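You operate a simulated robot arm through the tools that you are given. There is no shell and no other tool. Be economical: measure what you need, move in short steps, check, and stop when the job is done.

You run a simulated robot arm. Do the job below in one go: nothing can be reset, and whatever is moved stays where it is left.

TASK
Steam the yellow spool in the pot until the green lamp lights.
Fine: rest the lid on the drip plate, lid on before the steam, then shut the steam.

The check looks at the end state, three seconds after you hand in, the way a careful person would. Anything else that was tipped, shoved, dropped, spilled or broken makes it a failure. A push-on lid holds only when it is set on centred and level and pressed home; a screw cap is set on level and turned clockwise until tight.

THE ROBOT
A 6-joint arm with a two-finger parallel gripper, fixed in place. Base frame: the origin is at the foot of the arm, x ahead of it, y to its left, z up. Units: mm, rad, N and s.
Its first joint turns from -1.222 to 1.222 rad. Payload 1.9 kg.
Tool frame: the origin (TCP) lies between the finger pads and is the grasp point; the fingertips stand 23 mm ahead of it; z points along the fingers, y is the line along which they close. The gripper opens to 94 mm. The fingers are 38 mm wide and 10 mm thick; the gripper's body (54 by 96 mm) begins 39 mm behind the TCP.
Orientation is told as [roll, pitch, yaw] about the base's x, y, z axes, in that order, counted from this pose: with the fingers straight down and closing along the base's y, the tool's x points along the base's -x, its y along +y and its z along -z.

THE INTERFACE
- The arm moves only by the tool send_rows. Its arguments are lists of equal length, an entry for each row: "jaw": the finger opening in mm, from 0 to 94; "dp": the shift along the base's x, y, z in mm, a list of three; "dr": the turn, a rotation vector about the base's x, y, z in rad, a list of three. In form: {"jaw": [jaw, ...], "dp": [[x, y, z], ...], "dr": [[wx, wy, wz], ...]}. A call has 1 to 12 rows; each row shifts and turns the commanded pose from where the row before left it. Each row takes 0.2 s and may step no farther than 50 mm and 0.15 rad from the row before; otherwise, or with a gripper value out of range, the whole call is refused. A pose out of reach is approached as far as the arm can. The call stops where the force on the tool passes 90 N (or 10 N more than at its start, if that is more) or the arm is blocked; 0.2 s more then pass. Each finger travels about 108 mm/s and halts on what it meets, pressing with about 44 N; the grip force reading is that of the motor and also rises with nothing between the fingers. The clock runs only during rows and for 0.2 s after the last one: add rows that do not move to give the fingers time. The reply holds the time, the measured pose of the TCP, the force on the tool along the base axes, the opening and the grip force, in the units named above and with some noise.
- Cameras (640 x 400 px; columns grow to the right, rows downward): "scene" is fixed at [71.3, 327, 425.9]; the picture's right is [-0.59, -0.80, 0.00], its down [-0.45, 0.33, -0.83] and it looks along [0.67, -0.49, -0.56] (base axes); focal length 214 px, centre (320, 200). "wrist" rides on the gripper at [86, 16, -75] in the tool frame; the picture's right is [-0.18, 0.98, 0.00], its down [-0.58, -0.11, -0.81] and it looks along [-0.79, -0.15, 0.59] (tool axes); focal length 243 px, centre (320, 200). There is no depth. A picture from a camera that has moved, and an enlarged one, comes with that camera's place and axes in the base frame and with its lens.
- grab_frame(camera): a new picture of that camera. It takes no simulated time.
- enlarge(camera, box): a new picture of the part [left, top, right, bottom] of that camera's present view, enlarged. It takes no simulated time.
- job_done(): hands the job in; it is judged then, once.

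Work in short steps. Places have to be worked out from the pictures, the camera data and where the tool is seen: move nearer, look again, correct. Check each grasp and each placing, and mend what went wrong. You have 120 turns and 68 pictures in all, those below and enlarged ones among them. Open the gripper and draw the arm clear of the work before you hand the job in, unless the task says otherwise; then end with one line.

The tools are called after "Emit:" as name(argument=value, ...) on one line, values as JSON. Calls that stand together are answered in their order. send_rows: Moves the arm, as the interface text tells. Its arguments: {"type":"object","properties":{"jaw":{"type":"array","items":{"type":"number"}},"dp":{"type":"array","items":{"type":"array","items":{"type":"number"}}},"dr":{"type":"array","items":{"type":"array","items":{"type":"number"}}}},"required":["jaw","dp","dr"]} The other tools are called the same way: grab_frame (camera) takes a picture; enlarge (camera, box) takes an enlarged picture of a part of a camera's view; job_done () hands the job in.

At the start:

```text
time_s: 0.0
position: [222.7, 36.0, 430.5]
tool_rot: [0.001, -0.002, -0.001]
force: [0.3, -0.1, 0.3]
opening: 94.0
finger_force: 0.1
```

scene: 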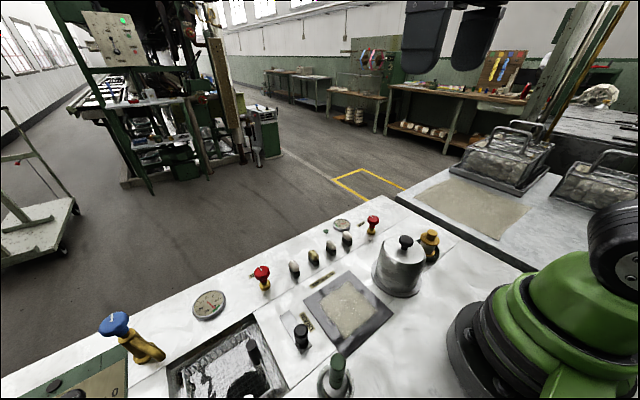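
wrist: 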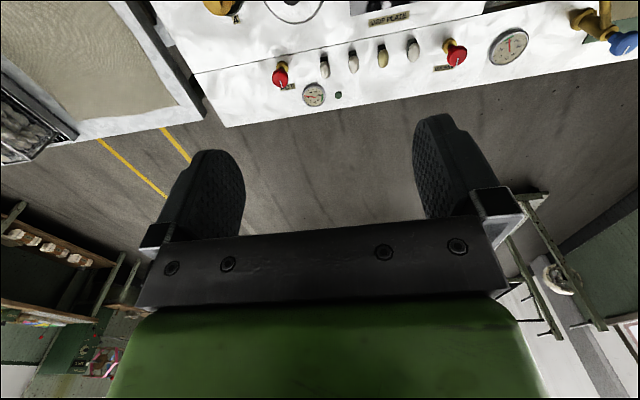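

I'll look at the work surface more closely first.

Emit:
enlarge(camera="scene", box=[240, 200, 460, 338])

Emit:
enlarge(camera="scene", box=[80, 260, 400, 400])

```text
2.90 times, centred on (350, 269) of scene
camera zoom: at [71.3, 327.0, 425.9], right [-0.59, -0.8, 0.0], down [-0.45, 0.33, -0.83], along [0.67, -0.49, -0.56], focal length 622 px, centre (233, 0)
```

zoom: 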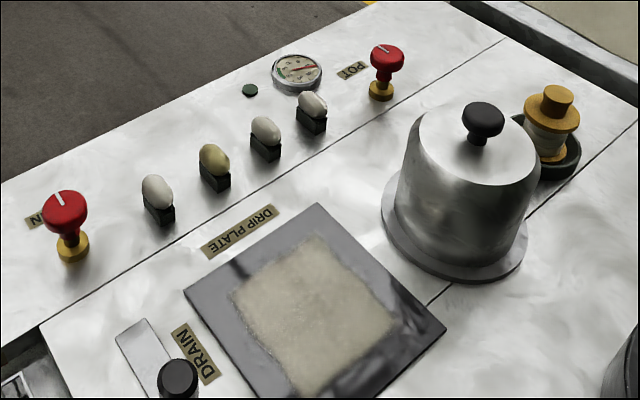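

```text
2.00 times, centred on (240, 330) of scene
camera zoom: at [71.3, 327.0, 425.9], right [-0.59, -0.8, 0.0], down [-0.45, 0.33, -0.83], along [0.67, -0.49, -0.56], focal length 429 px, centre (480, -60)
```

zoom: 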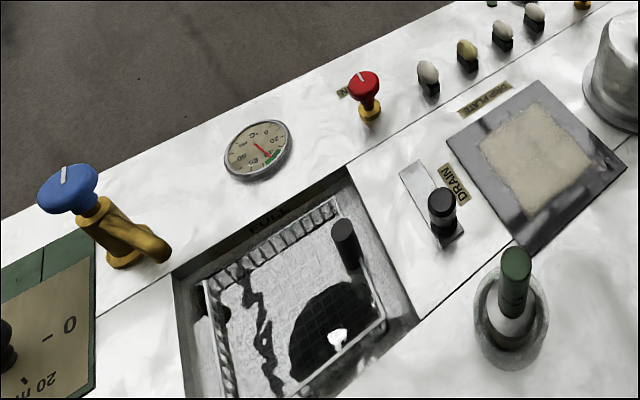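

The pot is near (237,-46), with the spool to its right and the drip plate to its left. I'll tilt the wrist so its camera looks down on the bench.

Emit:
send_rows(jaw=[94, 94, 94, 94, 94], dp=[[0, -20, 0], [0, -20, 0], [0, -20, 0], [0, -20, 0], [0, 0, 0]], dr=[[0, 0.15, 0], [0, 0.15, 0], [0, 0.15, 0], [0, 0.15, 0], [0, 0, 0]])

Emit:
grab_frame(camera="wrist")

```text
time_s: 0.6
position: [225.0, -3.6, 429.3]
tool_rot: [-0.045, 0.233, -0.045]
force: [117.4, 28.4, -130.7]
opening: 94.0
finger_force: 0.0
out of reach, approached as far as the arm can: row 2
stopped in row 2: the force on the tool passed its limit (the readings are from after the stop); the commanded pose is now the measured one
```

```text
63 pictures are left
camera wrist: at [159.3, 19.6, 520.9], right [0.21, 0.97, -0.09], down [0.75, -0.11, 0.65], along [0.63, -0.2, -0.75], focal length 243 px, centre (320, 200)
```

wrist: 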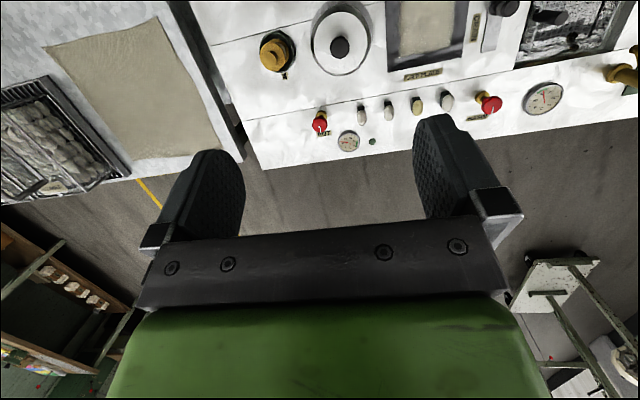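

That tilt hit a reach limit up high. I'll level the small roll error and move down and back.

Emit:
send_rows(jaw=[94, 94, 94, 94], dp=[[0, 0, -30], [0, 0, -40], [-10, 0, -40], [-10, 0, 0]], dr=[[0.045, 0, 0.045], [0, 0, 0], [0, 0.05, 0], [0, 0, 0]])

Emit:
grab_frame(camera="wrist")

```text
time_s: 1.6
position: [203.5, -1.6, 319.1]
tool_rot: [0.012, 0.287, 0.02]
force: [0.2, 0.5, -0.4]
opening: 93.9
finger_force: 0.1
```

```text
62 pictures are left
camera wrist: at [142.9, 12.2, 415.2], right [0.16, 0.99, -0.04], down [0.79, -0.1, 0.61], along [0.6, -0.13, -0.79], focal length 243 px, centre (320, 200)
```

wrist: 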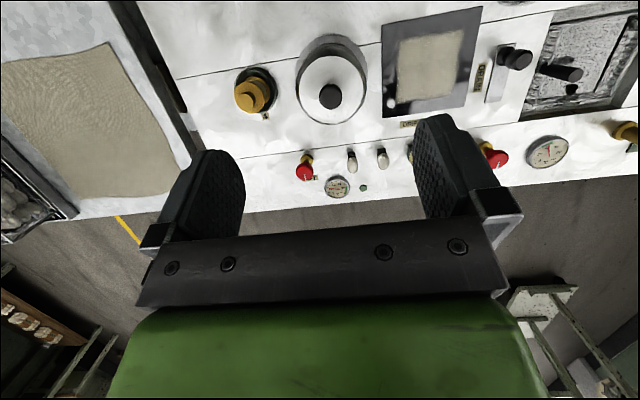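

Good view. I'll enlarge it for measuring.

Emit:
enlarge(camera="wrist", box=[200, 0, 480, 200])

Emit:
enlarge(camera="scene", box=[330, 200, 450, 310])

```text
2.00 times, centred on (340, 100) of wrist
camera zoom: at [142.9, 12.2, 415.2], right [0.16, 0.99, -0.04], down [0.79, -0.1, 0.61], along [0.6, -0.13, -0.79], focal length 485 px, centre (280, 400)
```

zoom: 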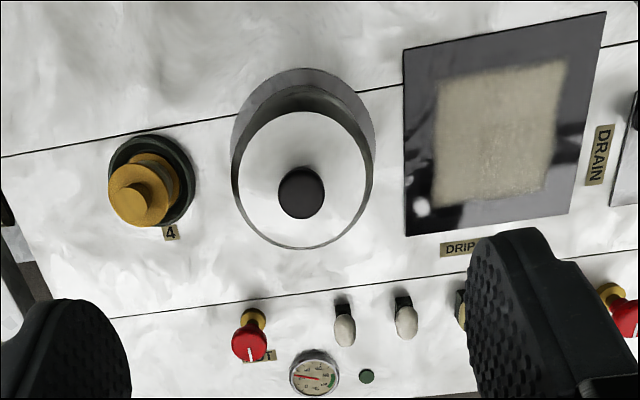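

```text
3.64 times, centred on (390, 255) of scene
camera zoom: at [71.3, 327.0, 425.9], right [-0.59, -0.8, 0.0], down [-0.45, 0.33, -0.83], along [0.67, -0.49, -0.56], focal length 780 px, centre (66, 0)
```

zoom: 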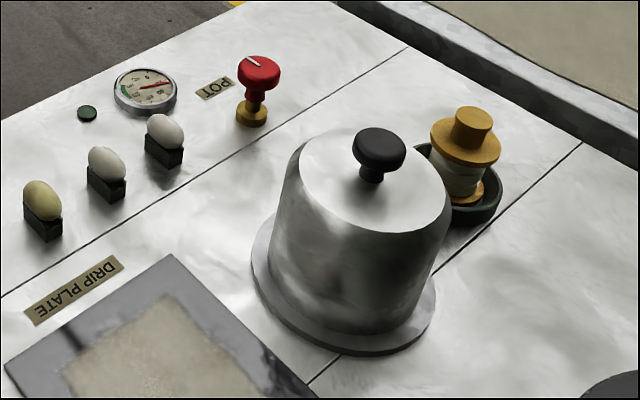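

The panel top works out to be near z≈0. The lid knob top is near (220,0,112), the spool hub top near (216,-102,84) and the drip plate centre near (225,145). I'll level the tool and come in above the knob.

Emit:
send_rows(jaw=[94, 94, 94, 94, 94], dp=[[6, 0, -35], [5, 0, -35], [5, 0, -35], [0, 1, -35], [0, 0, 0]], dr=[[-0.012, -0.14, -0.02], [0, -0.147, 0], [0, 0, 0], [0, 0, 0], [0, 0, 0]])

Emit:
grab_frame(camera="wrist")

Emit:
enlarge(camera="scene", box=[320, 180, 480, 300])

```text
time_s: 2.8
position: [220.2, 0.3, 178.8]
tool_rot: [-0.001, -0.001, -0.001]
force: [-0.5, -0.8, -0.3]
opening: 94.0
finger_force: 0.1
```

```text
59 pictures are left
camera wrist: at [133.9, 16.6, 253.8], right [0.19, 0.98, 0.0], down [0.58, -0.11, 0.81], along [0.79, -0.15, -0.59], focal length 243 px, centre (320, 200)
```

wrist: 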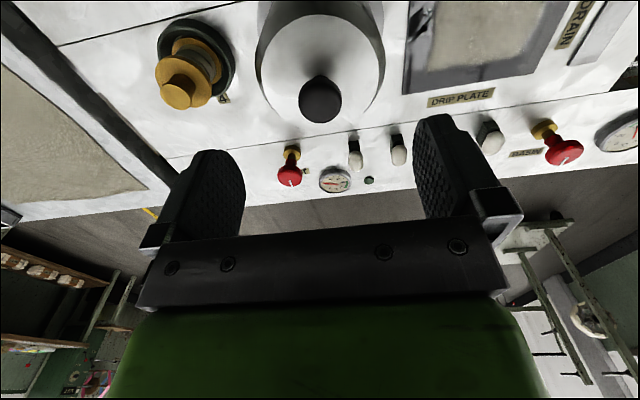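

```text
3.33 times, centred on (400, 240) of scene
camera zoom: at [71.3, 327.0, 425.9], right [-0.59, -0.8, 0.0], down [-0.45, 0.33, -0.83], along [0.67, -0.49, -0.56], focal length 715 px, centre (53, 67)
```

zoom: 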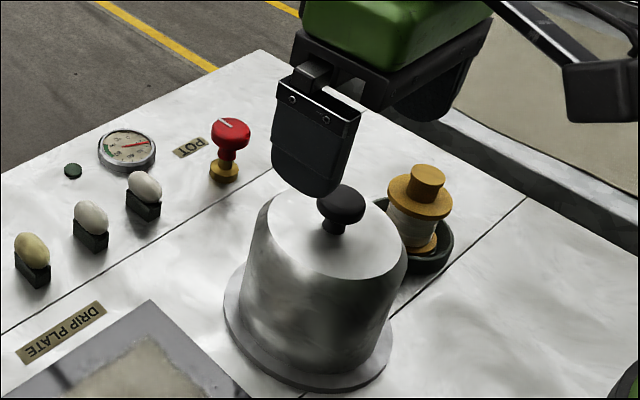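

The knob lines up at about (220,0). I'll descend over it and check before closing.

Emit:
send_rows(jaw=[94, 94, 94], dp=[[0, 0, -30], [0, 0, -26], [0, 0, 0]], dr=[[0, 0, 0], [0, 0, 0], [0, 0, 0]])

Emit:
grab_frame(camera="wrist")

Emit:
enlarge(camera="scene", box=[320, 180, 480, 300])

```text
time_s: 3.6
position: [220.8, -2.2, 123.9]
tool_rot: [0.001, 0.0, -0.002]
force: [0.4, 0.6, 0.5]
opening: 93.9
finger_force: 0.1
```

```text
57 pictures are left
camera wrist: at [134.7, 15.6, 198.1], right [0.19, 0.98, 0.0], down [0.58, -0.11, 0.81], along [0.79, -0.15, -0.59], focal length 243 px, centre (320, 200)
```

wrist: 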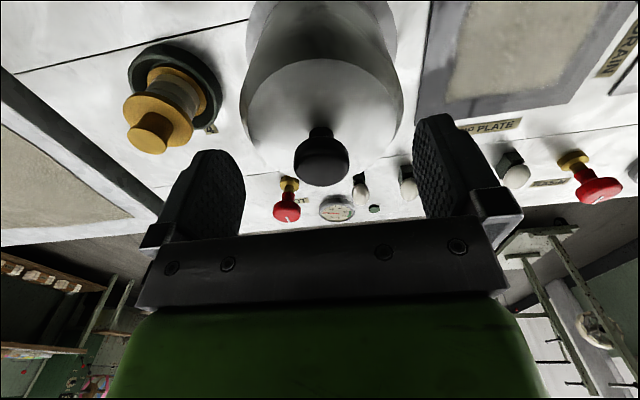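

```text
3.33 times, centred on (400, 240) of scene
camera zoom: at [71.3, 327.0, 425.9], right [-0.59, -0.8, 0.0], down [-0.45, 0.33, -0.83], along [0.67, -0.49, -0.56], focal length 715 px, centre (53, 67)
```

zoom: 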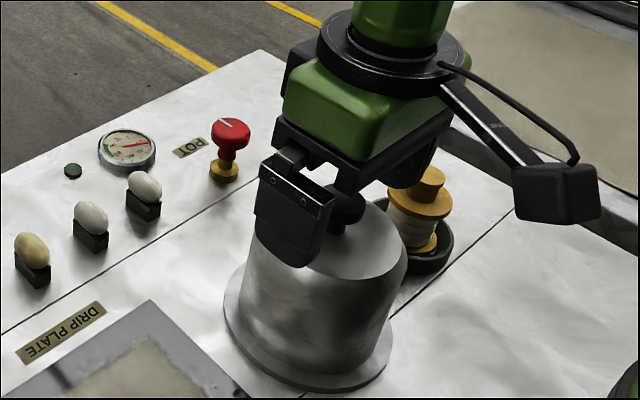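

The knob is centred between the fingers and spans about z 97–117. I'll lower 5 mm and close.

Emit:
send_rows(jaw=[94, 60, 25, 20, 20, 20], dp=[[0, 0, -5], [0, 0, 0], [0, 0, 0], [0, 0, 0], [0, 0, 0], [0, 0, 0]], dr=[[0, 0, 0], [0, 0, 0], [0, 0, 0], [0, 0, 0], [0, 0, 0], [0, 0, 0]])

Emit:
enlarge(camera="scene", box=[320, 180, 480, 300])

```text
time_s: 5.0
position: [221.2, -0.8, 118.6]
tool_rot: [-0.003, 0.0, -0.001]
force: [-0.6, -0.3, -0.3]
opening: 26.7
finger_force: 43.8
```

```text
3.33 times, centred on (400, 240) of scene
camera zoom: at [71.3, 327.0, 425.9], right [-0.59, -0.8, 0.0], down [-0.45, 0.33, -0.83], along [0.67, -0.49, -0.56], focal length 715 px, centre (53, 67)
```

zoom: 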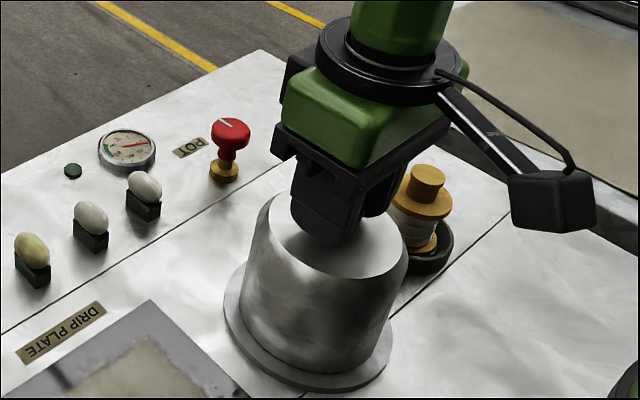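

The knob is gripped (opening 26.7 mm). I'll lift slowly and see what comes up.

Emit:
send_rows(jaw=[20, 20, 20, 20], dp=[[0, 0, 8], [0, 0, 12], [0, 0, 20], [0, 0, 0]], dr=[[0, 0, 0], [0, 0, 0], [0, 0, 0], [0, 0, 0]])

Emit:
enlarge(camera="scene", box=[320, 180, 480, 300])

```text
time_s: 6.0
position: [220.6, -0.8, 157.6]
tool_rot: [-0.002, 0.002, -0.003]
force: [-0.4, 0.4, -0.9]
opening: 26.6
finger_force: 43.9
```

```text
3.33 times, centred on (400, 240) of scene
camera zoom: at [71.3, 327.0, 425.9], right [-0.59, -0.8, 0.0], down [-0.45, 0.33, -0.83], along [0.67, -0.49, -0.56], focal length 715 px, centre (53, 67)
```

zoom: 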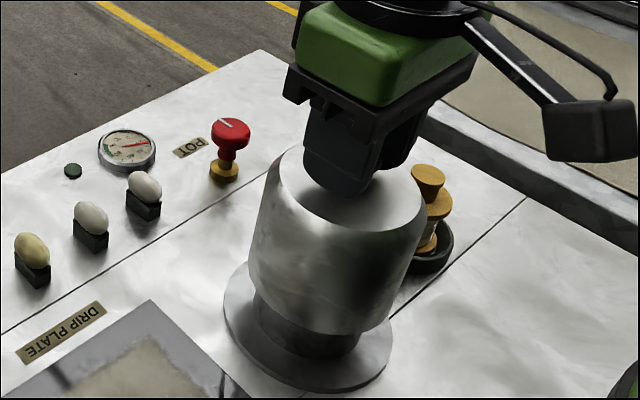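

The lid is a deep bell. I'll lift it well clear of the pot.

Emit:
send_rows(jaw=[20, 20, 20, 20, 20], dp=[[0, 0, 25], [0, 0, 30], [0, 0, 30], [0, 0, 15], [0, 0, 0]], dr=[[0, 0, 0], [0, 0, 0], [0, 0, 0], [0, 0, 0], [0, 0, 0]])

Emit:
enlarge(camera="scene", box=[270, 120, 510, 300])

```text
time_s: 7.2
position: [220.6, -1.1, 257.7]
tool_rot: [-0.005, 0.0, -0.002]
force: [-0.3, 0.2, -1.2]
opening: 26.4
finger_force: 44.0
```

```text
2.22 times, centred on (390, 210) of scene
camera zoom: at [71.3, 327.0, 425.9], right [-0.59, -0.8, 0.0], down [-0.45, 0.33, -0.83], along [0.67, -0.49, -0.56], focal length 477 px, centre (164, 178)
```

zoom: 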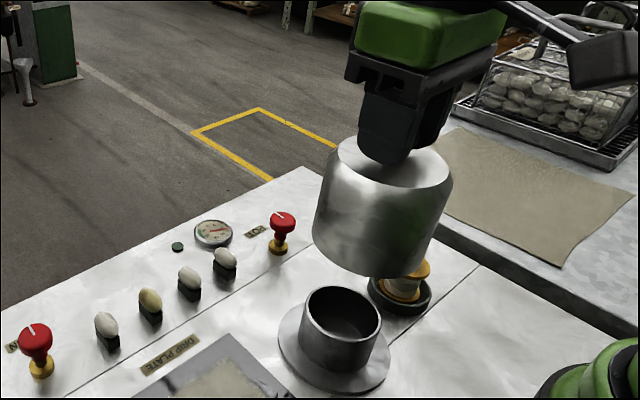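

The open pot is an inner cup about 65 mm across. I'll carry the bell over the drip plate.

Emit:
send_rows(jaw=[20, 20, 20, 20, 20, 20], dp=[[0, 25, 0], [0, 35, 0], [2, 35, 0], [2, 35, 0], [0, 16, 0], [0, 0, 0]], dr=[[0, 0, 0], [0, 0, 0], [0, 0, 0], [0, 0, 0], [0, 0, 0], [0, 0, 0]])

Emit:
grab_frame(camera="scene")

Emit:
grab_frame(camera="wrist")

```text
time_s: 8.6
position: [224.9, 144.9, 257.9]
tool_rot: [-0.003, -0.001, -0.002]
force: [-0.8, 0.3, -1.8]
opening: 26.4
finger_force: 43.7
```

```text
52 pictures are left
```

scene: 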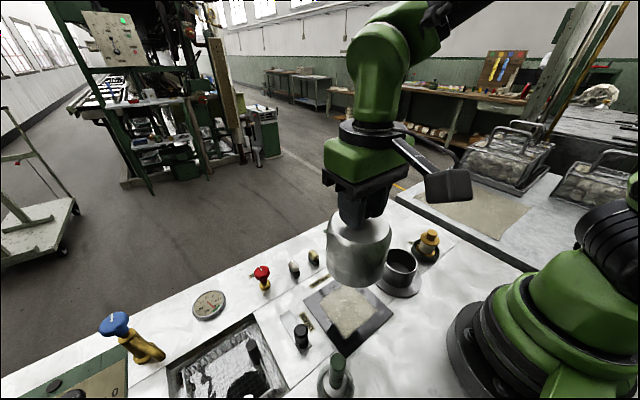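

```text
51 pictures are left
camera wrist: at [138.3, 161.6, 332.9], right [0.19, 0.98, 0.0], down [0.58, -0.11, 0.81], along [0.79, -0.15, -0.59], focal length 243 px, centre (320, 200)
```

wrist: 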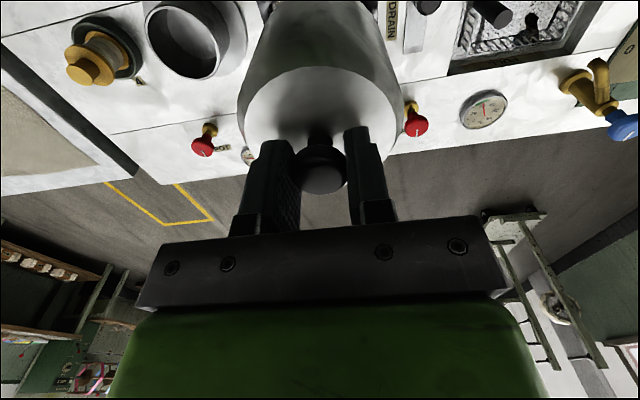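

From both views the plate spans roughly x 168–298, y 76–205, so its centre is about (232,141). I'll shift there and descend to just above contact.

Emit:
send_rows(jaw=[20, 20, 20, 20, 20, 20], dp=[[7, -4, -20], [0, 0, -40], [0, 0, -40], [0, 0, -20], [0, 0, -8], [0, 0, 0]], dr=[[0, 0, 0], [0, 0, 0], [0, 0, 0], [0, 0, 0], [0, 0, 0], [0, 0, 0]])

Emit:
enlarge(camera="scene", box=[260, 190, 460, 350])

```text
time_s: 10.0
position: [232.0, 140.6, 130.2]
tool_rot: [-0.003, -0.002, -0.001]
force: [-0.1, 0.3, -0.7]
opening: 26.4
finger_force: 43.8
```

```text
2.50 times, centred on (360, 270) of scene
camera zoom: at [71.3, 327.0, 425.9], right [-0.59, -0.8, 0.0], down [-0.45, 0.33, -0.83], along [0.67, -0.49, -0.56], focal length 536 px, centre (220, 25)
```

zoom: 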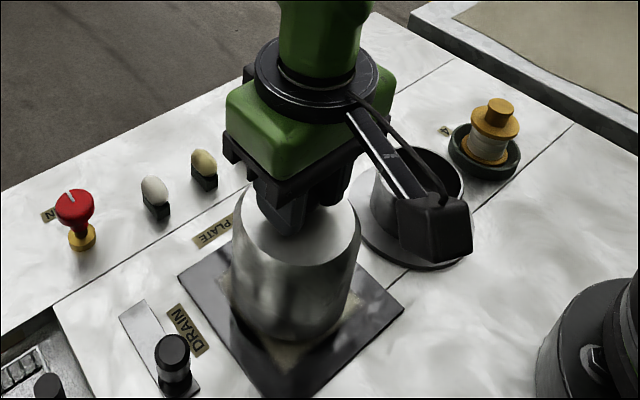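

The bell is centred on the plate with a small gap left. I'll lower in fine steps to find contact.

Emit:
send_rows(jaw=[20, 20, 20, 20, 20], dp=[[0, 0, -3], [0, 0, -3], [0, 0, -3], [0, 0, -2], [0, 0, 0]], dr=[[0, 0, 0], [0, 0, 0], [0, 0, 0], [0, 0, 0], [0, 0, 0]])

```text
time_s: 11.2
position: [231.8, 141.2, 119.0]
tool_rot: [-0.001, -0.001, -0.002]
force: [-0.2, -0.6, -1.1]
opening: 26.5
finger_force: 44.1
```

Emit:
send_rows(jaw=[20, 20, 20, 20], dp=[[0, 0, -1.5], [0, 0, -1.5], [0, 0, -1], [0, 0, 0]], dr=[[0, 0, 0], [0, 0, 0], [0, 0, 0], [0, 0, 0]])

Emit:
enlarge(camera="scene", box=[300, 250, 400, 330])

```text
time_s: 12.2
position: [232.3, 142.2, 116.4]
tool_rot: [-0.002, -0.003, -0.001]
force: [-9.3, 11.3, 37.8]
opening: 26.5
finger_force: 43.6
```

```text
5.00 times, centred on (350, 290) of scene
camera zoom: at [71.2, 326.9, 426.0], right [-0.59, -0.8, 0.0], down [-0.45, 0.33, -0.83], along [0.67, -0.49, -0.56], focal length 1072 px, centre (170, -250)
```

zoom: 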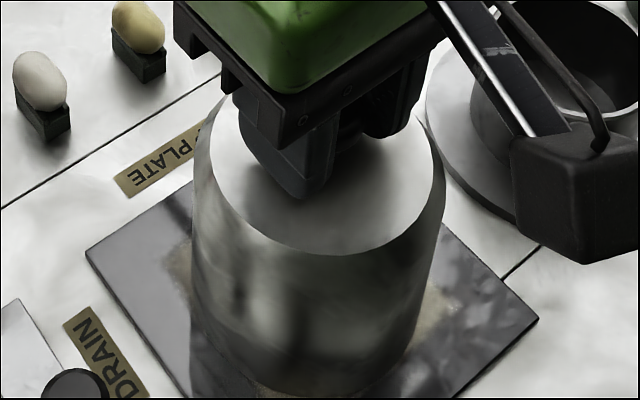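

Contact at about z 117. I'll relieve the load, then open and withdraw upward.

Emit:
send_rows(jaw=[20, 20, 40, 60, 70, 70, 70, 70, 70], dp=[[0, 0, 1], [0, 0, 0], [0, 0, 0], [0, 0, 0], [0, 0, 0], [0, 0, 10], [0, 0, 30], [0, 0, 40], [0, 0, 0]], dr=[[0, 0, 0], [0, 0, 0], [0, 0, 0], [0, 0, 0], [0, 0, 0], [0, 0, 0], [0, 0, 0], [0, 0, 0], [0, 0, 0]])

Emit:
enlarge(camera="scene", box=[260, 190, 460, 350])

```text
time_s: 14.2
position: [231.7, 141.6, 197.3]
tool_rot: [-0.004, -0.001, -0.003]
force: [0.0, -0.1, 0.8]
opening: 70.0
finger_force: 0.0
```

```text
2.50 times, centred on (360, 270) of scene
camera zoom: at [71.3, 327.0, 425.9], right [-0.59, -0.8, 0.0], down [-0.45, 0.33, -0.83], along [0.67, -0.49, -0.56], focal length 536 px, centre (220, 25)
```

zoom: 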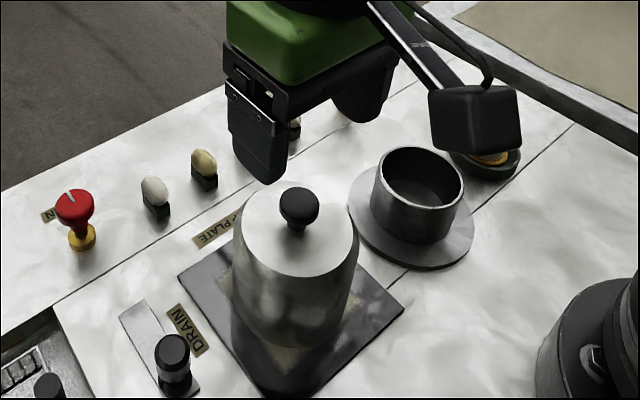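

The lid sits level on the plate. Next I'll go above the spool, near (216,-102), for a close look.

Emit:
send_rows(jaw=[70, 70, 70, 70, 70, 70, 70], dp=[[0, -40, 0], [0, -48, 0], [-4, -48, 0], [-6, -48, 0], [-6, -48, -20], [0, -12, -20], [0, 0, 0]], dr=[[0, 0, 0], [0, 0, 0], [0, 0, 0], [0, 0, 0], [0, 0, 0], [0, 0, 0], [0, 0, 0]])

Emit:
grab_frame(camera="wrist")

Emit:
enlarge(camera="scene", box=[350, 190, 490, 295])

```text
refused: row 5 steps farther than a row can; nothing moved
```

```text
47 pictures are left
camera wrist: at [145.3, 157.6, 272.0], right [0.19, 0.98, 0.0], down [0.58, -0.11, 0.81], along [0.79, -0.15, -0.59], focal length 243 px, centre (320, 200)
```

wrist: 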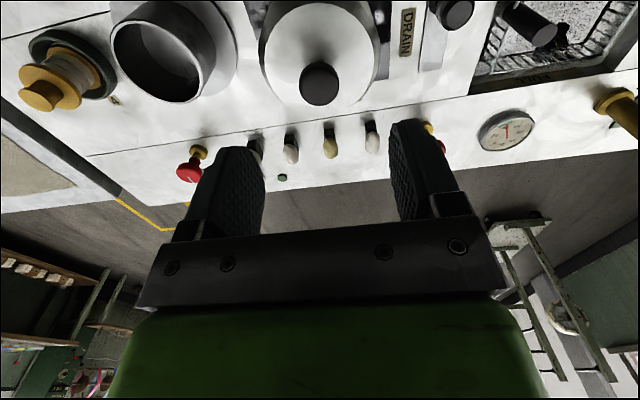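

```text
3.81 times, centred on (420, 242) of scene
camera zoom: at [71.3, 327.0, 425.9], right [-0.59, -0.8, 0.0], down [-0.45, 0.33, -0.83], along [0.67, -0.49, -0.56], focal length 817 px, centre (-61, 38)
```

zoom: 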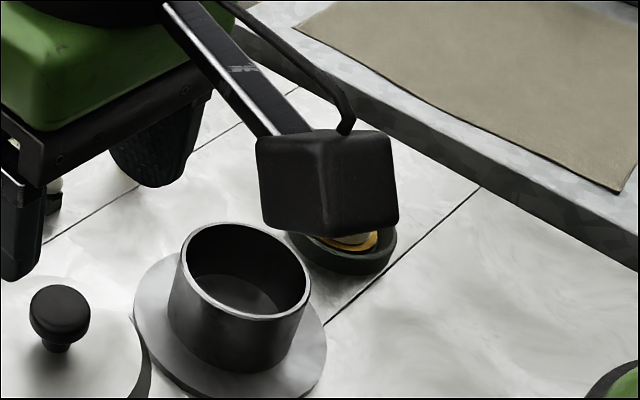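

One step was too long, so I'll resend it with smaller steps.

Emit:
send_rows(jaw=[70, 70, 70, 70, 70, 70, 70, 70], dp=[[0, -40, 0], [0, -45, 0], [-4, -45, 0], [-6, -45, 0], [-6, -45, 0], [0, -24, -15], [0, 0, -25], [0, 0, 0]], dr=[[0, 0, 0], [0, 0, 0], [0, 0, 0], [0, 0, 0], [0, 0, 0], [0, 0, 0], [0, 0, 0], [0, 0, 0]])

Emit:
grab_frame(camera="wrist")

Emit:
enlarge(camera="scene", box=[350, 190, 490, 295])

```text
time_s: 16.0
position: [216.9, -104.2, 156.4]
tool_rot: [-0.002, -0.001, -0.002]
force: [-1.1, 0.9, 0.2]
opening: 69.9
finger_force: 0.1
```

```text
45 pictures are left
camera wrist: at [130.2, -86.6, 230.5], right [0.19, 0.98, 0.0], down [0.58, -0.11, 0.81], along [0.79, -0.15, -0.59], focal length 243 px, centre (320, 200)
```

wrist: 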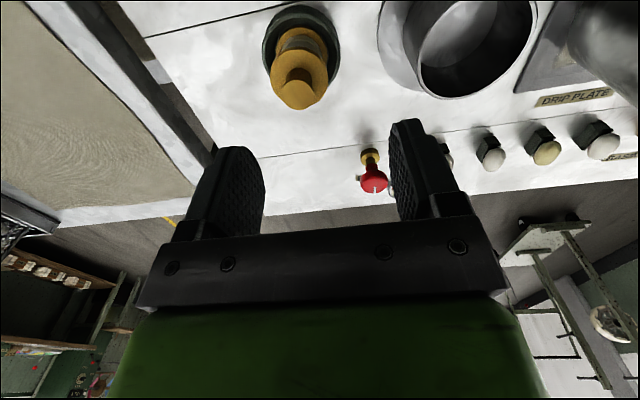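

```text
3.81 times, centred on (420, 242) of scene
camera zoom: at [71.3, 327.0, 425.9], right [-0.59, -0.8, 0.0], down [-0.45, 0.33, -0.83], along [0.67, -0.49, -0.56], focal length 817 px, centre (-61, 38)
```

zoom: 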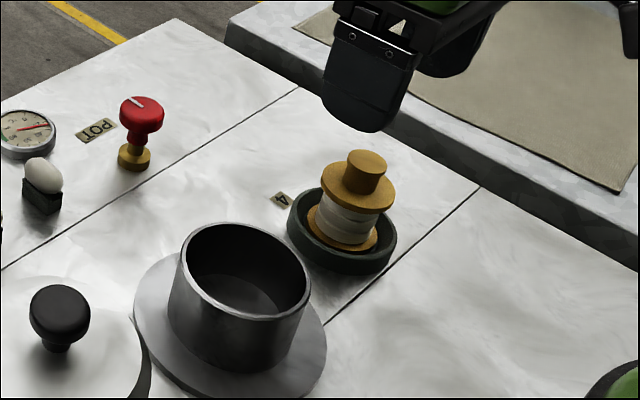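

Emit:
enlarge(camera="wrist", box=[240, 0, 400, 120])

```text
3.33 times, centred on (320, 60) of wrist
camera zoom: at [130.2, -86.6, 230.5], right [0.19, 0.98, 0.0], down [0.58, -0.11, 0.81], along [0.79, -0.15, -0.59], focal length 809 px, centre (320, 667)
```

zoom: 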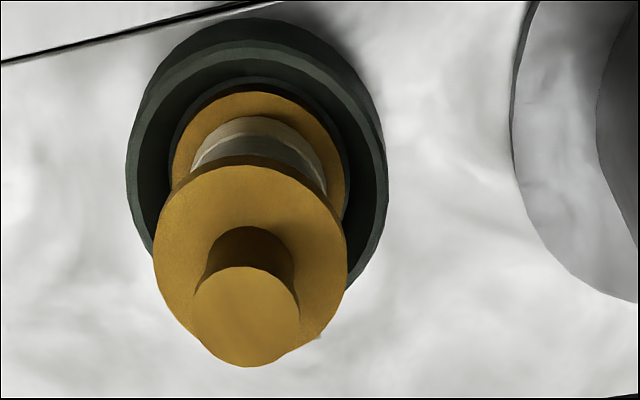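

The closer view puts the hub axis near (220,-119.5), its top at z≈70, and hub diameter about 22. I'll shift over and lower partway.

Emit:
send_rows(jaw=[70, 70, 70, 70], dp=[[3, -15.5, 0], [0, 0, -30], [0, 0, -18], [0, 0, 0]], dr=[[0, 0, 0], [0, 0, 0], [0, 0, 0], [0, 0, 0]])

Emit:
grab_frame(camera="wrist")

Emit:
enlarge(camera="scene", box=[350, 190, 490, 295])

```text
time_s: 17.0
position: [219.3, -118.3, 107.7]
tool_rot: [-0.003, -0.001, -0.001]
force: [-0.1, -0.7, -1.2]
opening: 69.8
finger_force: 0.1
```

```text
42 pictures are left
camera wrist: at [132.4, -102.1, 182.9], right [0.19, 0.98, 0.0], down [0.58, -0.11, 0.81], along [0.79, -0.15, -0.59], focal length 243 px, centre (320, 200)
```

wrist: 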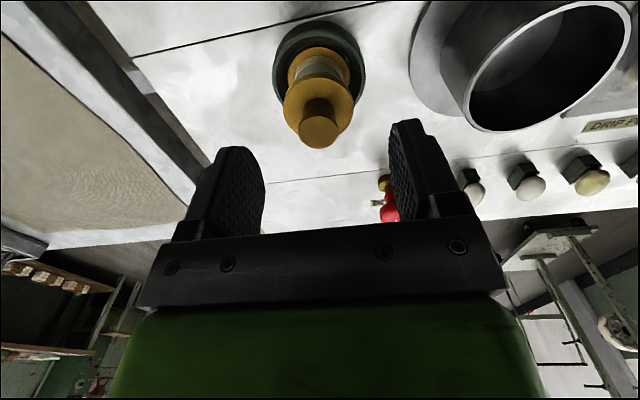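

```text
3.81 times, centred on (420, 242) of scene
camera zoom: at [71.3, 327.0, 425.9], right [-0.59, -0.8, 0.0], down [-0.45, 0.33, -0.83], along [0.67, -0.49, -0.56], focal length 817 px, centre (-61, 38)
```

zoom: 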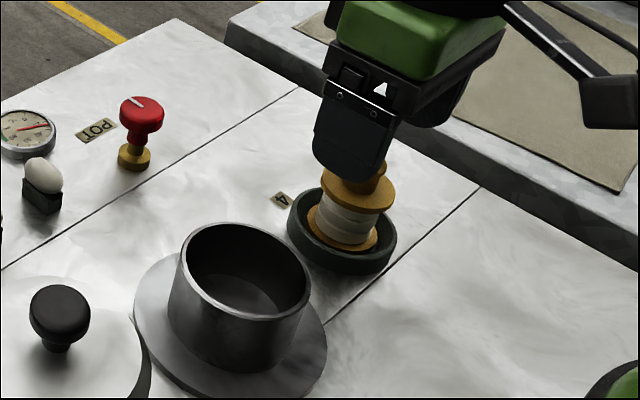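

The hub is aligned. I'll lower to z≈77 and close on it.

Emit:
send_rows(jaw=[70, 70, 70, 45, 20, 14, 14, 14], dp=[[0, 0, -15], [0, 0, -15], [0, 0, 0], [0, 0, 0], [0, 0, 0], [0, 0, 0], [0, 0, 0], [0, 0, 0]], dr=[[0, 0, 0], [0, 0, 0], [0, 0, 0], [0, 0, 0], [0, 0, 0], [0, 0, 0], [0, 0, 0], [0, 0, 0]])

Emit:
enlarge(camera="scene", box=[350, 190, 490, 295])

```text
time_s: 18.8
position: [218.9, -118.1, 78.4]
tool_rot: [-0.002, -0.001, -0.002]
force: [0.0, 0.9, 0.3]
opening: 21.3
finger_force: 44.0
```

```text
3.81 times, centred on (420, 242) of scene
camera zoom: at [71.3, 327.0, 425.9], right [-0.59, -0.8, 0.0], down [-0.45, 0.33, -0.83], along [0.67, -0.49, -0.56], focal length 817 px, centre (-61, 38)
```

zoom: 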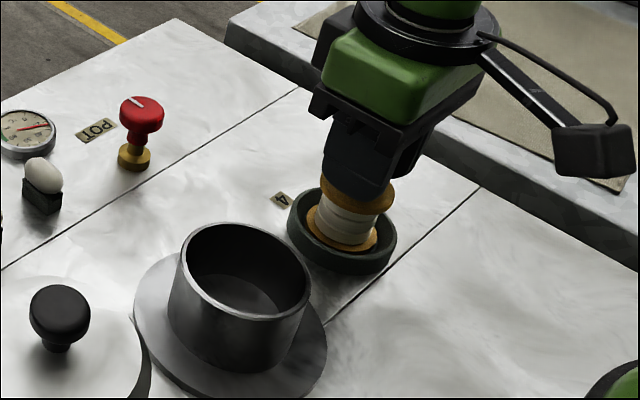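

I have the hub (opening 21.3). I'll lift and carry the spool over the pot at (220.6,-0.8).

Emit:
send_rows(jaw=[14, 14, 14, 14, 14, 14, 14, 14], dp=[[0, 0, 15], [0, 0, 30], [0, 0, 30], [0, 30, 0], [1, 40, 0], [0.5, 35, 0], [0, 12, 0], [0, 0, 0]], dr=[[0, 0, 0], [0, 0, 0], [0, 0, 0], [0, 0, 0], [0, 0, 0], [0, 0, 0], [0, 0, 0], [0, 0, 0]])

Emit:
enlarge(camera="scene", box=[320, 170, 480, 290])

Emit:
grab_frame(camera="wrist")

```text
time_s: 20.6
position: [220.4, -1.7, 152.1]
tool_rot: [-0.003, 0.003, -0.002]
force: [-0.8, 0.1, -0.6]
opening: 21.1
finger_force: 43.9
```

```text
3.33 times, centred on (400, 230) of scene
camera zoom: at [71.3, 327.0, 425.9], right [-0.59, -0.8, 0.0], down [-0.45, 0.33, -0.83], along [0.67, -0.49, -0.56], focal length 715 px, centre (53, 100)
```

zoom: 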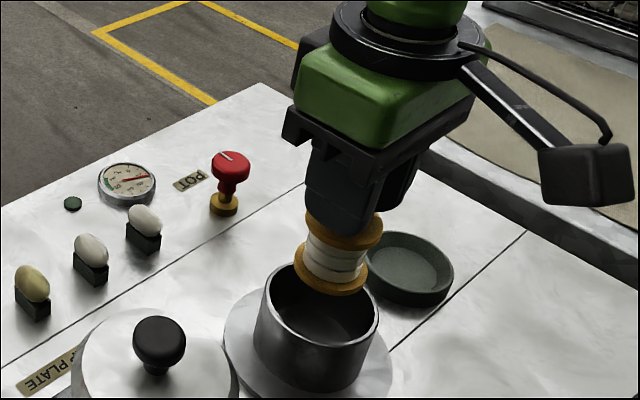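

```text
38 pictures are left
camera wrist: at [134.1, 15.6, 227.5], right [0.19, 0.98, 0.0], down [0.58, -0.11, 0.81], along [0.79, -0.15, -0.59], focal length 243 px, centre (320, 200)
```

wrist: 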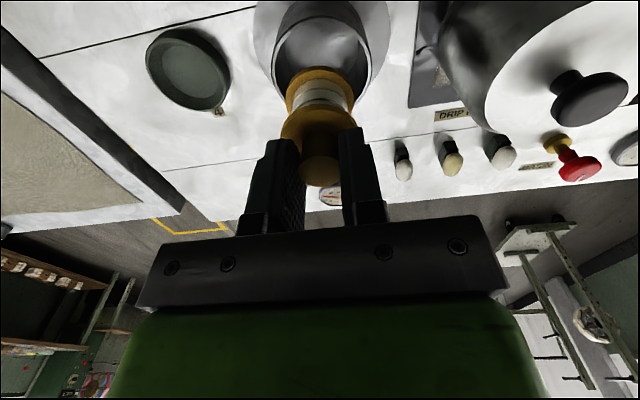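

The spool is aligned over the cup. I'll lower it in.

Emit:
send_rows(jaw=[14, 14, 14, 14, 14], dp=[[0, 0, -20], [0, 0, -20], [0, 0, -15], [0, 0, -10], [0, 0, 0]], dr=[[0, 0, 0], [0, 0, 0], [0, 0, 0], [0, 0, 0], [0, 0, 0]])

Emit:
enlarge(camera="scene", box=[340, 190, 460, 280])

```text
time_s: 21.8
position: [220.3, -2.0, 87.2]
tool_rot: [-0.001, 0.002, -0.002]
force: [0.3, 0.0, -0.4]
opening: 21.1
finger_force: 44.1
```

```text
4.44 times, centred on (400, 235) of scene
camera zoom: at [71.3, 327.0, 425.9], right [-0.59, -0.8, 0.0], down [-0.45, 0.33, -0.83], along [0.67, -0.49, -0.56], focal length 953 px, centre (-36, 44)
```

zoom: 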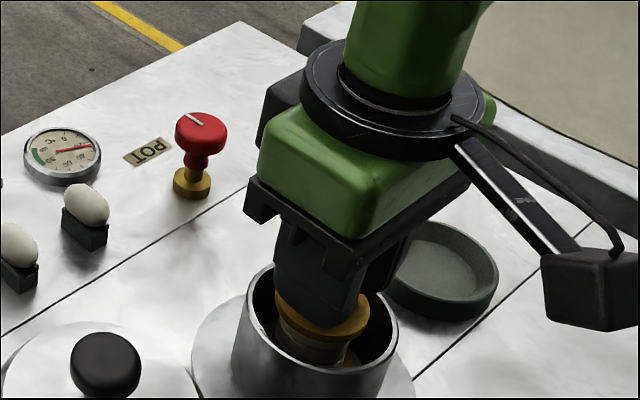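

It's inside the cup and central. I'll lower in fine steps to find the floor.

Emit:
send_rows(jaw=[14, 14, 14, 14, 14], dp=[[0, 0, -2], [0, 0, -2], [0, 0, -2], [0, 0, -2], [0, 0, 0]], dr=[[0, 0, 0], [0, 0, 0], [0, 0, 0], [0, 0, 0], [0, 0, 0]])

```text
time_s: 23.0
position: [220.1, -2.4, 81.6]
tool_rot: [-0.002, -0.005, -0.002]
force: [-0.5, -8.4, 65.6]
opening: 21.0
finger_force: 43.8
```

It touched the floor at about z 83. I'll relieve the load, open modestly and rise.

Emit:
send_rows(jaw=[14, 14, 30, 40, 40, 40, 40, 40, 40], dp=[[0, 0, 1.5], [0, 0, 0], [0, 0, 0], [0, 0, 0], [0, 0, 0], [0, 0, 15], [0, 0, 30], [0, 0, 40], [0, 0, 0]], dr=[[0, 0, 0], [0, 0, 0], [0, 0, 0], [0, 0, 0], [0, 0, 0], [0, 0, 0], [0, 0, 0], [0, 0, 0], [0, 0, 0]])

Emit:
enlarge(camera="scene", box=[330, 200, 450, 290])

Emit:
enlarge(camera="wrist", box=[220, 0, 420, 150])

```text
time_s: 25.0
position: [220.9, -1.8, 167.7]
tool_rot: [-0.001, -0.001, -0.004]
force: [-0.4, 0.0, 0.7]
opening: 40.3
finger_force: 0.1
```

```text
4.44 times, centred on (390, 245) of scene
camera zoom: at [71.2, 327.0, 425.9], right [-0.59, -0.8, 0.0], down [-0.45, 0.33, -0.83], along [0.67, -0.49, -0.56], focal length 953 px, centre (9, 0)
```

zoom: 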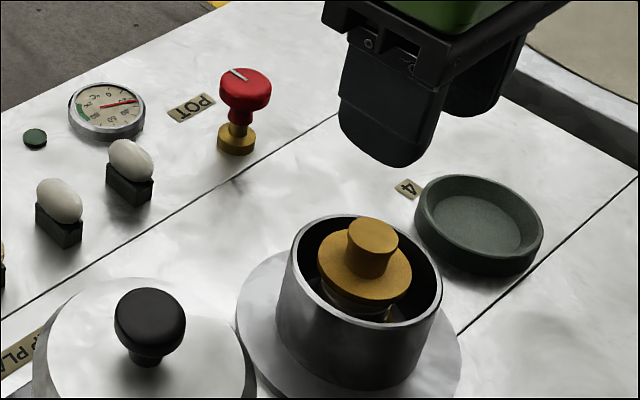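

```text
2.67 times, centred on (320, 75) of wrist
camera zoom: at [133.7, 14.8, 241.4], right [0.19, 0.98, 0.0], down [0.58, -0.11, 0.81], along [0.79, -0.15, -0.59], focal length 647 px, centre (320, 533)
```

zoom: 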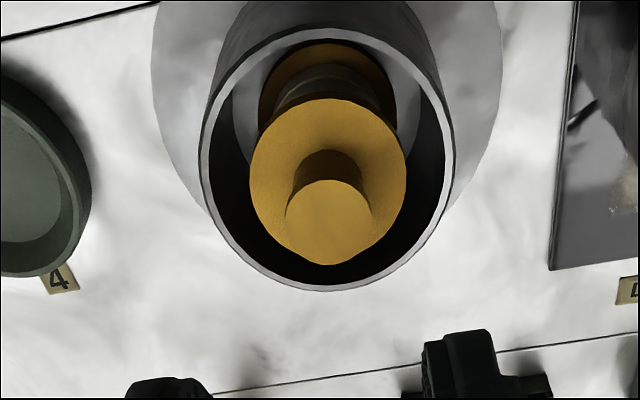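

The spool stands upright inside the pot. I'll go back for the lid at (232,141.5).

Emit:
send_rows(jaw=[60, 70, 70, 70, 70, 70, 70, 70], dp=[[0, 0, 10], [2, 35, 0], [3, 40, 0], [3, 40, 0], [3, 28, 0], [0, 0, -25], [0, 0, -20], [0, 0, 0]], dr=[[0, 0, 0], [0, 0, 0], [0, 0, 0], [0, 0, 0], [0, 0, 0], [0, 0, 0], [0, 0, 0], [0, 0, 0]])

Emit:
grab_frame(camera="wrist")

```text
time_s: 26.8
position: [231.7, 141.4, 133.1]
tool_rot: [-0.003, -0.001, -0.003]
force: [0.1, -0.1, -0.7]
opening: 70.0
finger_force: 0.0
```

```text
34 pictures are left
camera wrist: at [145.5, 157.4, 206.7], right [0.19, 0.98, 0.0], down [0.58, -0.11, 0.81], along [0.79, -0.15, -0.59], focal length 243 px, centre (320, 200)
```

wrist: 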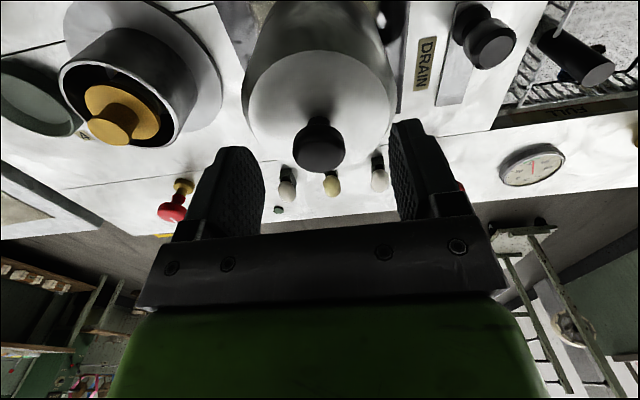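

The knob is centred. I'll lower to z≈117, close and lift.

Emit:
send_rows(jaw=[70, 70, 70, 45, 25, 20, 20, 20, 20], dp=[[0, 0, -10], [0, 0, -6], [0, 0, 0], [0, 0, 0], [0, 0, 0], [0, 0, 0], [0, 0, 0], [0, 0, 10], [0, 0, 0]], dr=[[0, 0, 0], [0, 0, 0], [0, 0, 0], [0, 0, 0], [0, 0, 0], [0, 0, 0], [0, 0, 0], [0, 0, 0], [0, 0, 0]])

Emit:
send_rows(jaw=[20, 20, 20, 20, 20], dp=[[0, 0, 30], [0, 0, 40], [0, 0, 40], [0, 0, 20], [0, 0, 0]], dr=[[0, 0, 0], [0, 0, 0], [0, 0, 0], [0, 0, 0], [0, 0, 0]])

Emit:
enlarge(camera="scene", box=[270, 140, 480, 300])

```text
time_s: 28.8
position: [232.3, 142.3, 126.0]
tool_rot: [-0.003, 0.0, -0.001]
force: [-0.4, 0.6, -1.9]
opening: 26.3
finger_force: 44.2
```

```text
time_s: 30.0
position: [230.8, 140.9, 256.8]
tool_rot: [-0.002, -0.001, -0.001]
force: [-0.2, 1.1, -1.3]
opening: 26.3
finger_force: 44.2
```

```text
2.50 times, centred on (375, 220) of scene
camera zoom: at [71.3, 327.0, 425.9], right [-0.59, -0.8, 0.0], down [-0.45, 0.33, -0.83], along [0.67, -0.49, -0.56], focal length 536 px, centre (182, 150)
```

zoom: 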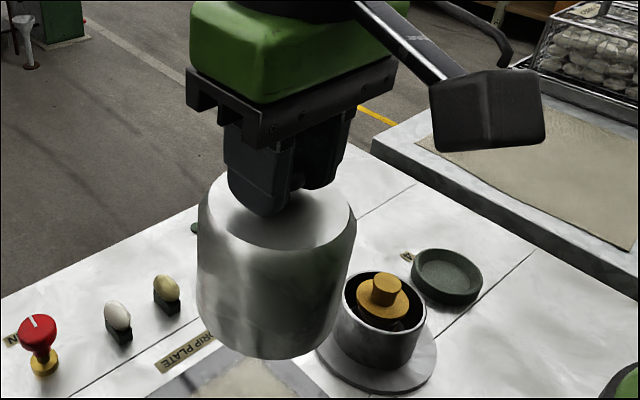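

Lid held level. I'll carry it over the pot and lower partway.

Emit:
send_rows(jaw=[20, 20, 20, 20, 20, 20, 20, 20, 20], dp=[[-2, -30, 0], [-3, -40, 0], [-3, -40, 0], [-3, -26, 0], [0, -6.5, 0], [0, 0, -30], [0, 0, -30], [0, 0, -20], [0, 0, 0]], dr=[[0, 0, 0], [0, 0, 0], [0, 0, 0], [0, 0, 0], [0, 0, 0], [0, 0, 0], [0, 0, 0], [0, 0, 0], [0, 0, 0]])

Emit:
enlarge(camera="scene", box=[320, 170, 480, 290])

```text
time_s: 32.0
position: [220.1, -1.3, 175.4]
tool_rot: [-0.001, 0.001, -0.002]
force: [-0.7, -0.5, -1.8]
opening: 26.6
finger_force: 44.0
```

```text
3.33 times, centred on (400, 230) of scene
camera zoom: at [71.3, 327.0, 425.9], right [-0.59, -0.8, 0.0], down [-0.45, 0.33, -0.83], along [0.67, -0.49, -0.56], focal length 715 px, centre (53, 100)
```

zoom: 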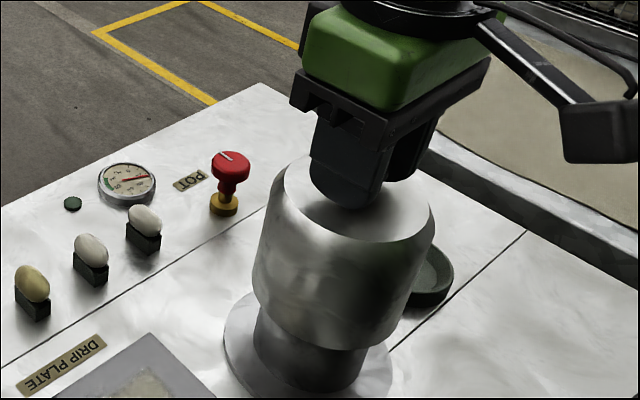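

Centred. I'll continue down, with fine steps at the end.

Emit:
send_rows(jaw=[20, 20, 20, 20, 20, 20, 20, 20], dp=[[0, 0, -20], [0, 0, -20], [0, 0, -10], [0, 0, -3], [0, 0, -2], [0, 0, -2], [0, 0, -1], [0, 0, 0]], dr=[[0, 0, 0], [0, 0, 0], [0, 0, 0], [0, 0, 0], [0, 0, 0], [0, 0, 0], [0, 0, 0], [0, 0, 0]])

Emit:
enlarge(camera="scene", box=[320, 190, 480, 310])

```text
time_s: 33.8
position: [220.7, -1.2, 118.4]
tool_rot: [-0.001, -0.002, -0.005]
force: [-6.6, -10.3, 36.9]
opening: 26.6
finger_force: 43.5
```

```text
3.33 times, centred on (400, 250) of scene
camera zoom: at [71.2, 327.0, 425.9], right [-0.59, -0.8, 0.0], down [-0.45, 0.33, -0.83], along [0.67, -0.49, -0.56], focal length 715 px, centre (53, 33)
```

zoom: 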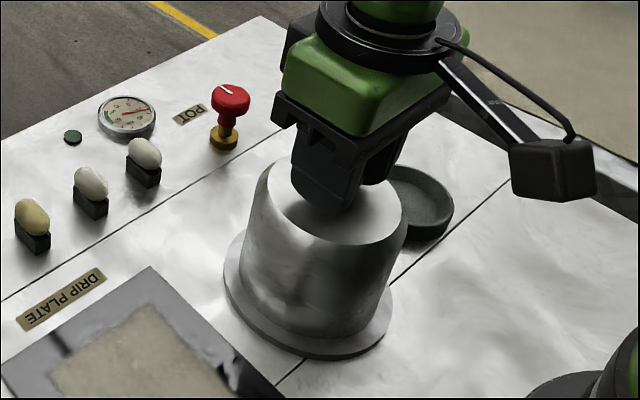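

The lid is seated at its original height (118.4, 37 N contact). I'll relieve the load, release and rise.

Emit:
send_rows(jaw=[20, 20, 40, 60, 70, 70, 70, 70, 70, 70], dp=[[0, 0, 1], [0, 0, 0], [0, 0, 0], [0, 0, 0], [0, 0, 0], [0, 0, 15], [0, 0, 30], [20, -15, 30], [20, -20, 0], [0, 0, 0]], dr=[[0, 0, 0], [0, 0, 0], [0, 0, 0], [0, 0, 0], [0, 0, 0], [0, 0, 0], [0, 0, 0], [0, 0, 0], [0, 0, 0], [0, 0, 0]])

Emit:
grab_frame(camera="wrist")

Emit:
enlarge(camera="scene", box=[330, 195, 450, 285])

```text
time_s: 36.0
position: [261.8, -36.3, 193.1]
tool_rot: [-0.002, 0.0, -0.003]
force: [0.7, 0.0, 0.4]
opening: 69.9
finger_force: 0.0
```

```text
30 pictures are left
camera wrist: at [174.3, -20.3, 268.1], right [0.19, 0.98, 0.0], down [0.58, -0.11, 0.81], along [0.79, -0.15, -0.59], focal length 243 px, centre (320, 200)
```

wrist: 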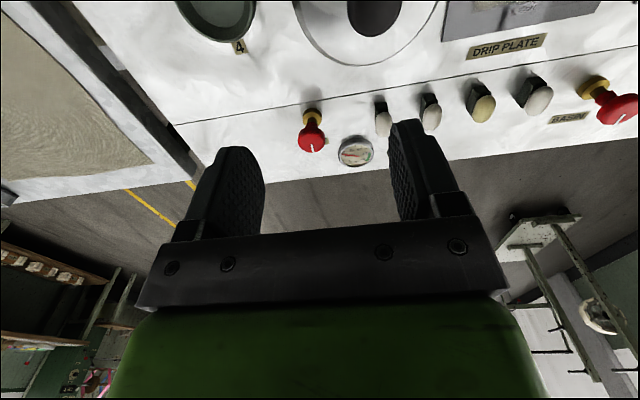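

```text
4.44 times, centred on (390, 240) of scene
camera zoom: at [71.3, 327.0, 425.9], right [-0.59, -0.8, 0.0], down [-0.45, 0.33, -0.83], along [0.67, -0.49, -0.56], focal length 953 px, centre (9, 22)
```

zoom: 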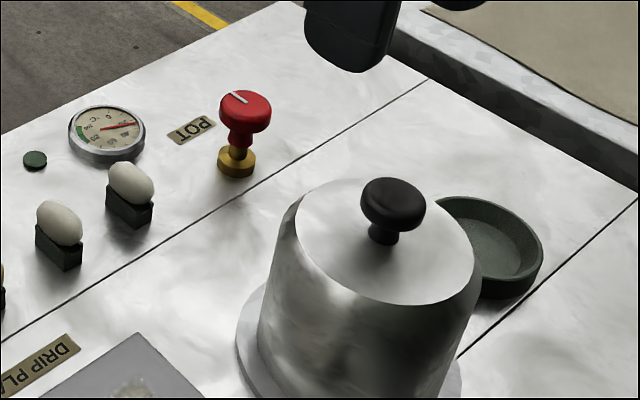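

The POT valve knob top is near (350,-62,54). I'll move above it and look at its pointer.

Emit:
send_rows(jaw=[60, 60, 60, 60, 60, 60], dp=[[40, -10, 0], [40, -16, 0], [8, 0, -30], [0, 0, -30], [0, 0, -20], [0, 0, 0]], dr=[[0, 0, 0], [0, 0, 0], [0, 0, 0], [0, 0, 0], [0, 0, 0], [0, 0, 0]])

Emit:
grab_frame(camera="wrist")

Emit:
enlarge(camera="scene", box=[310, 180, 430, 270])

```text
time_s: 37.4
position: [348.5, -62.4, 114.9]
tool_rot: [-0.002, 0.0, -0.003]
force: [-0.7, -0.3, 0.3]
opening: 59.9
finger_force: 0.1
```

```text
28 pictures are left
camera wrist: at [262.2, -46.0, 187.8], right [0.19, 0.98, 0.0], down [0.58, -0.11, 0.81], along [0.79, -0.15, -0.59], focal length 243 px, centre (320, 200)
```

wrist: 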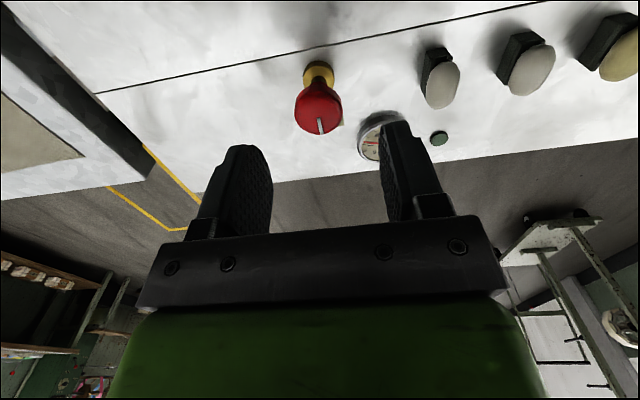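

```text
4.44 times, centred on (370, 225) of scene
camera zoom: at [71.3, 327.0, 425.9], right [-0.59, -0.8, 0.0], down [-0.45, 0.33, -0.83], along [0.67, -0.49, -0.56], focal length 953 px, centre (98, 89)
```

zoom: 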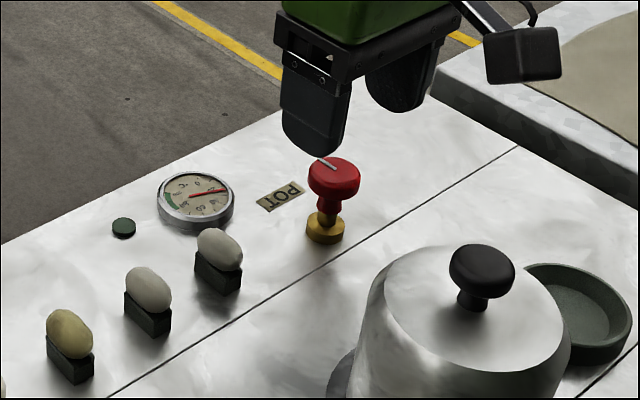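

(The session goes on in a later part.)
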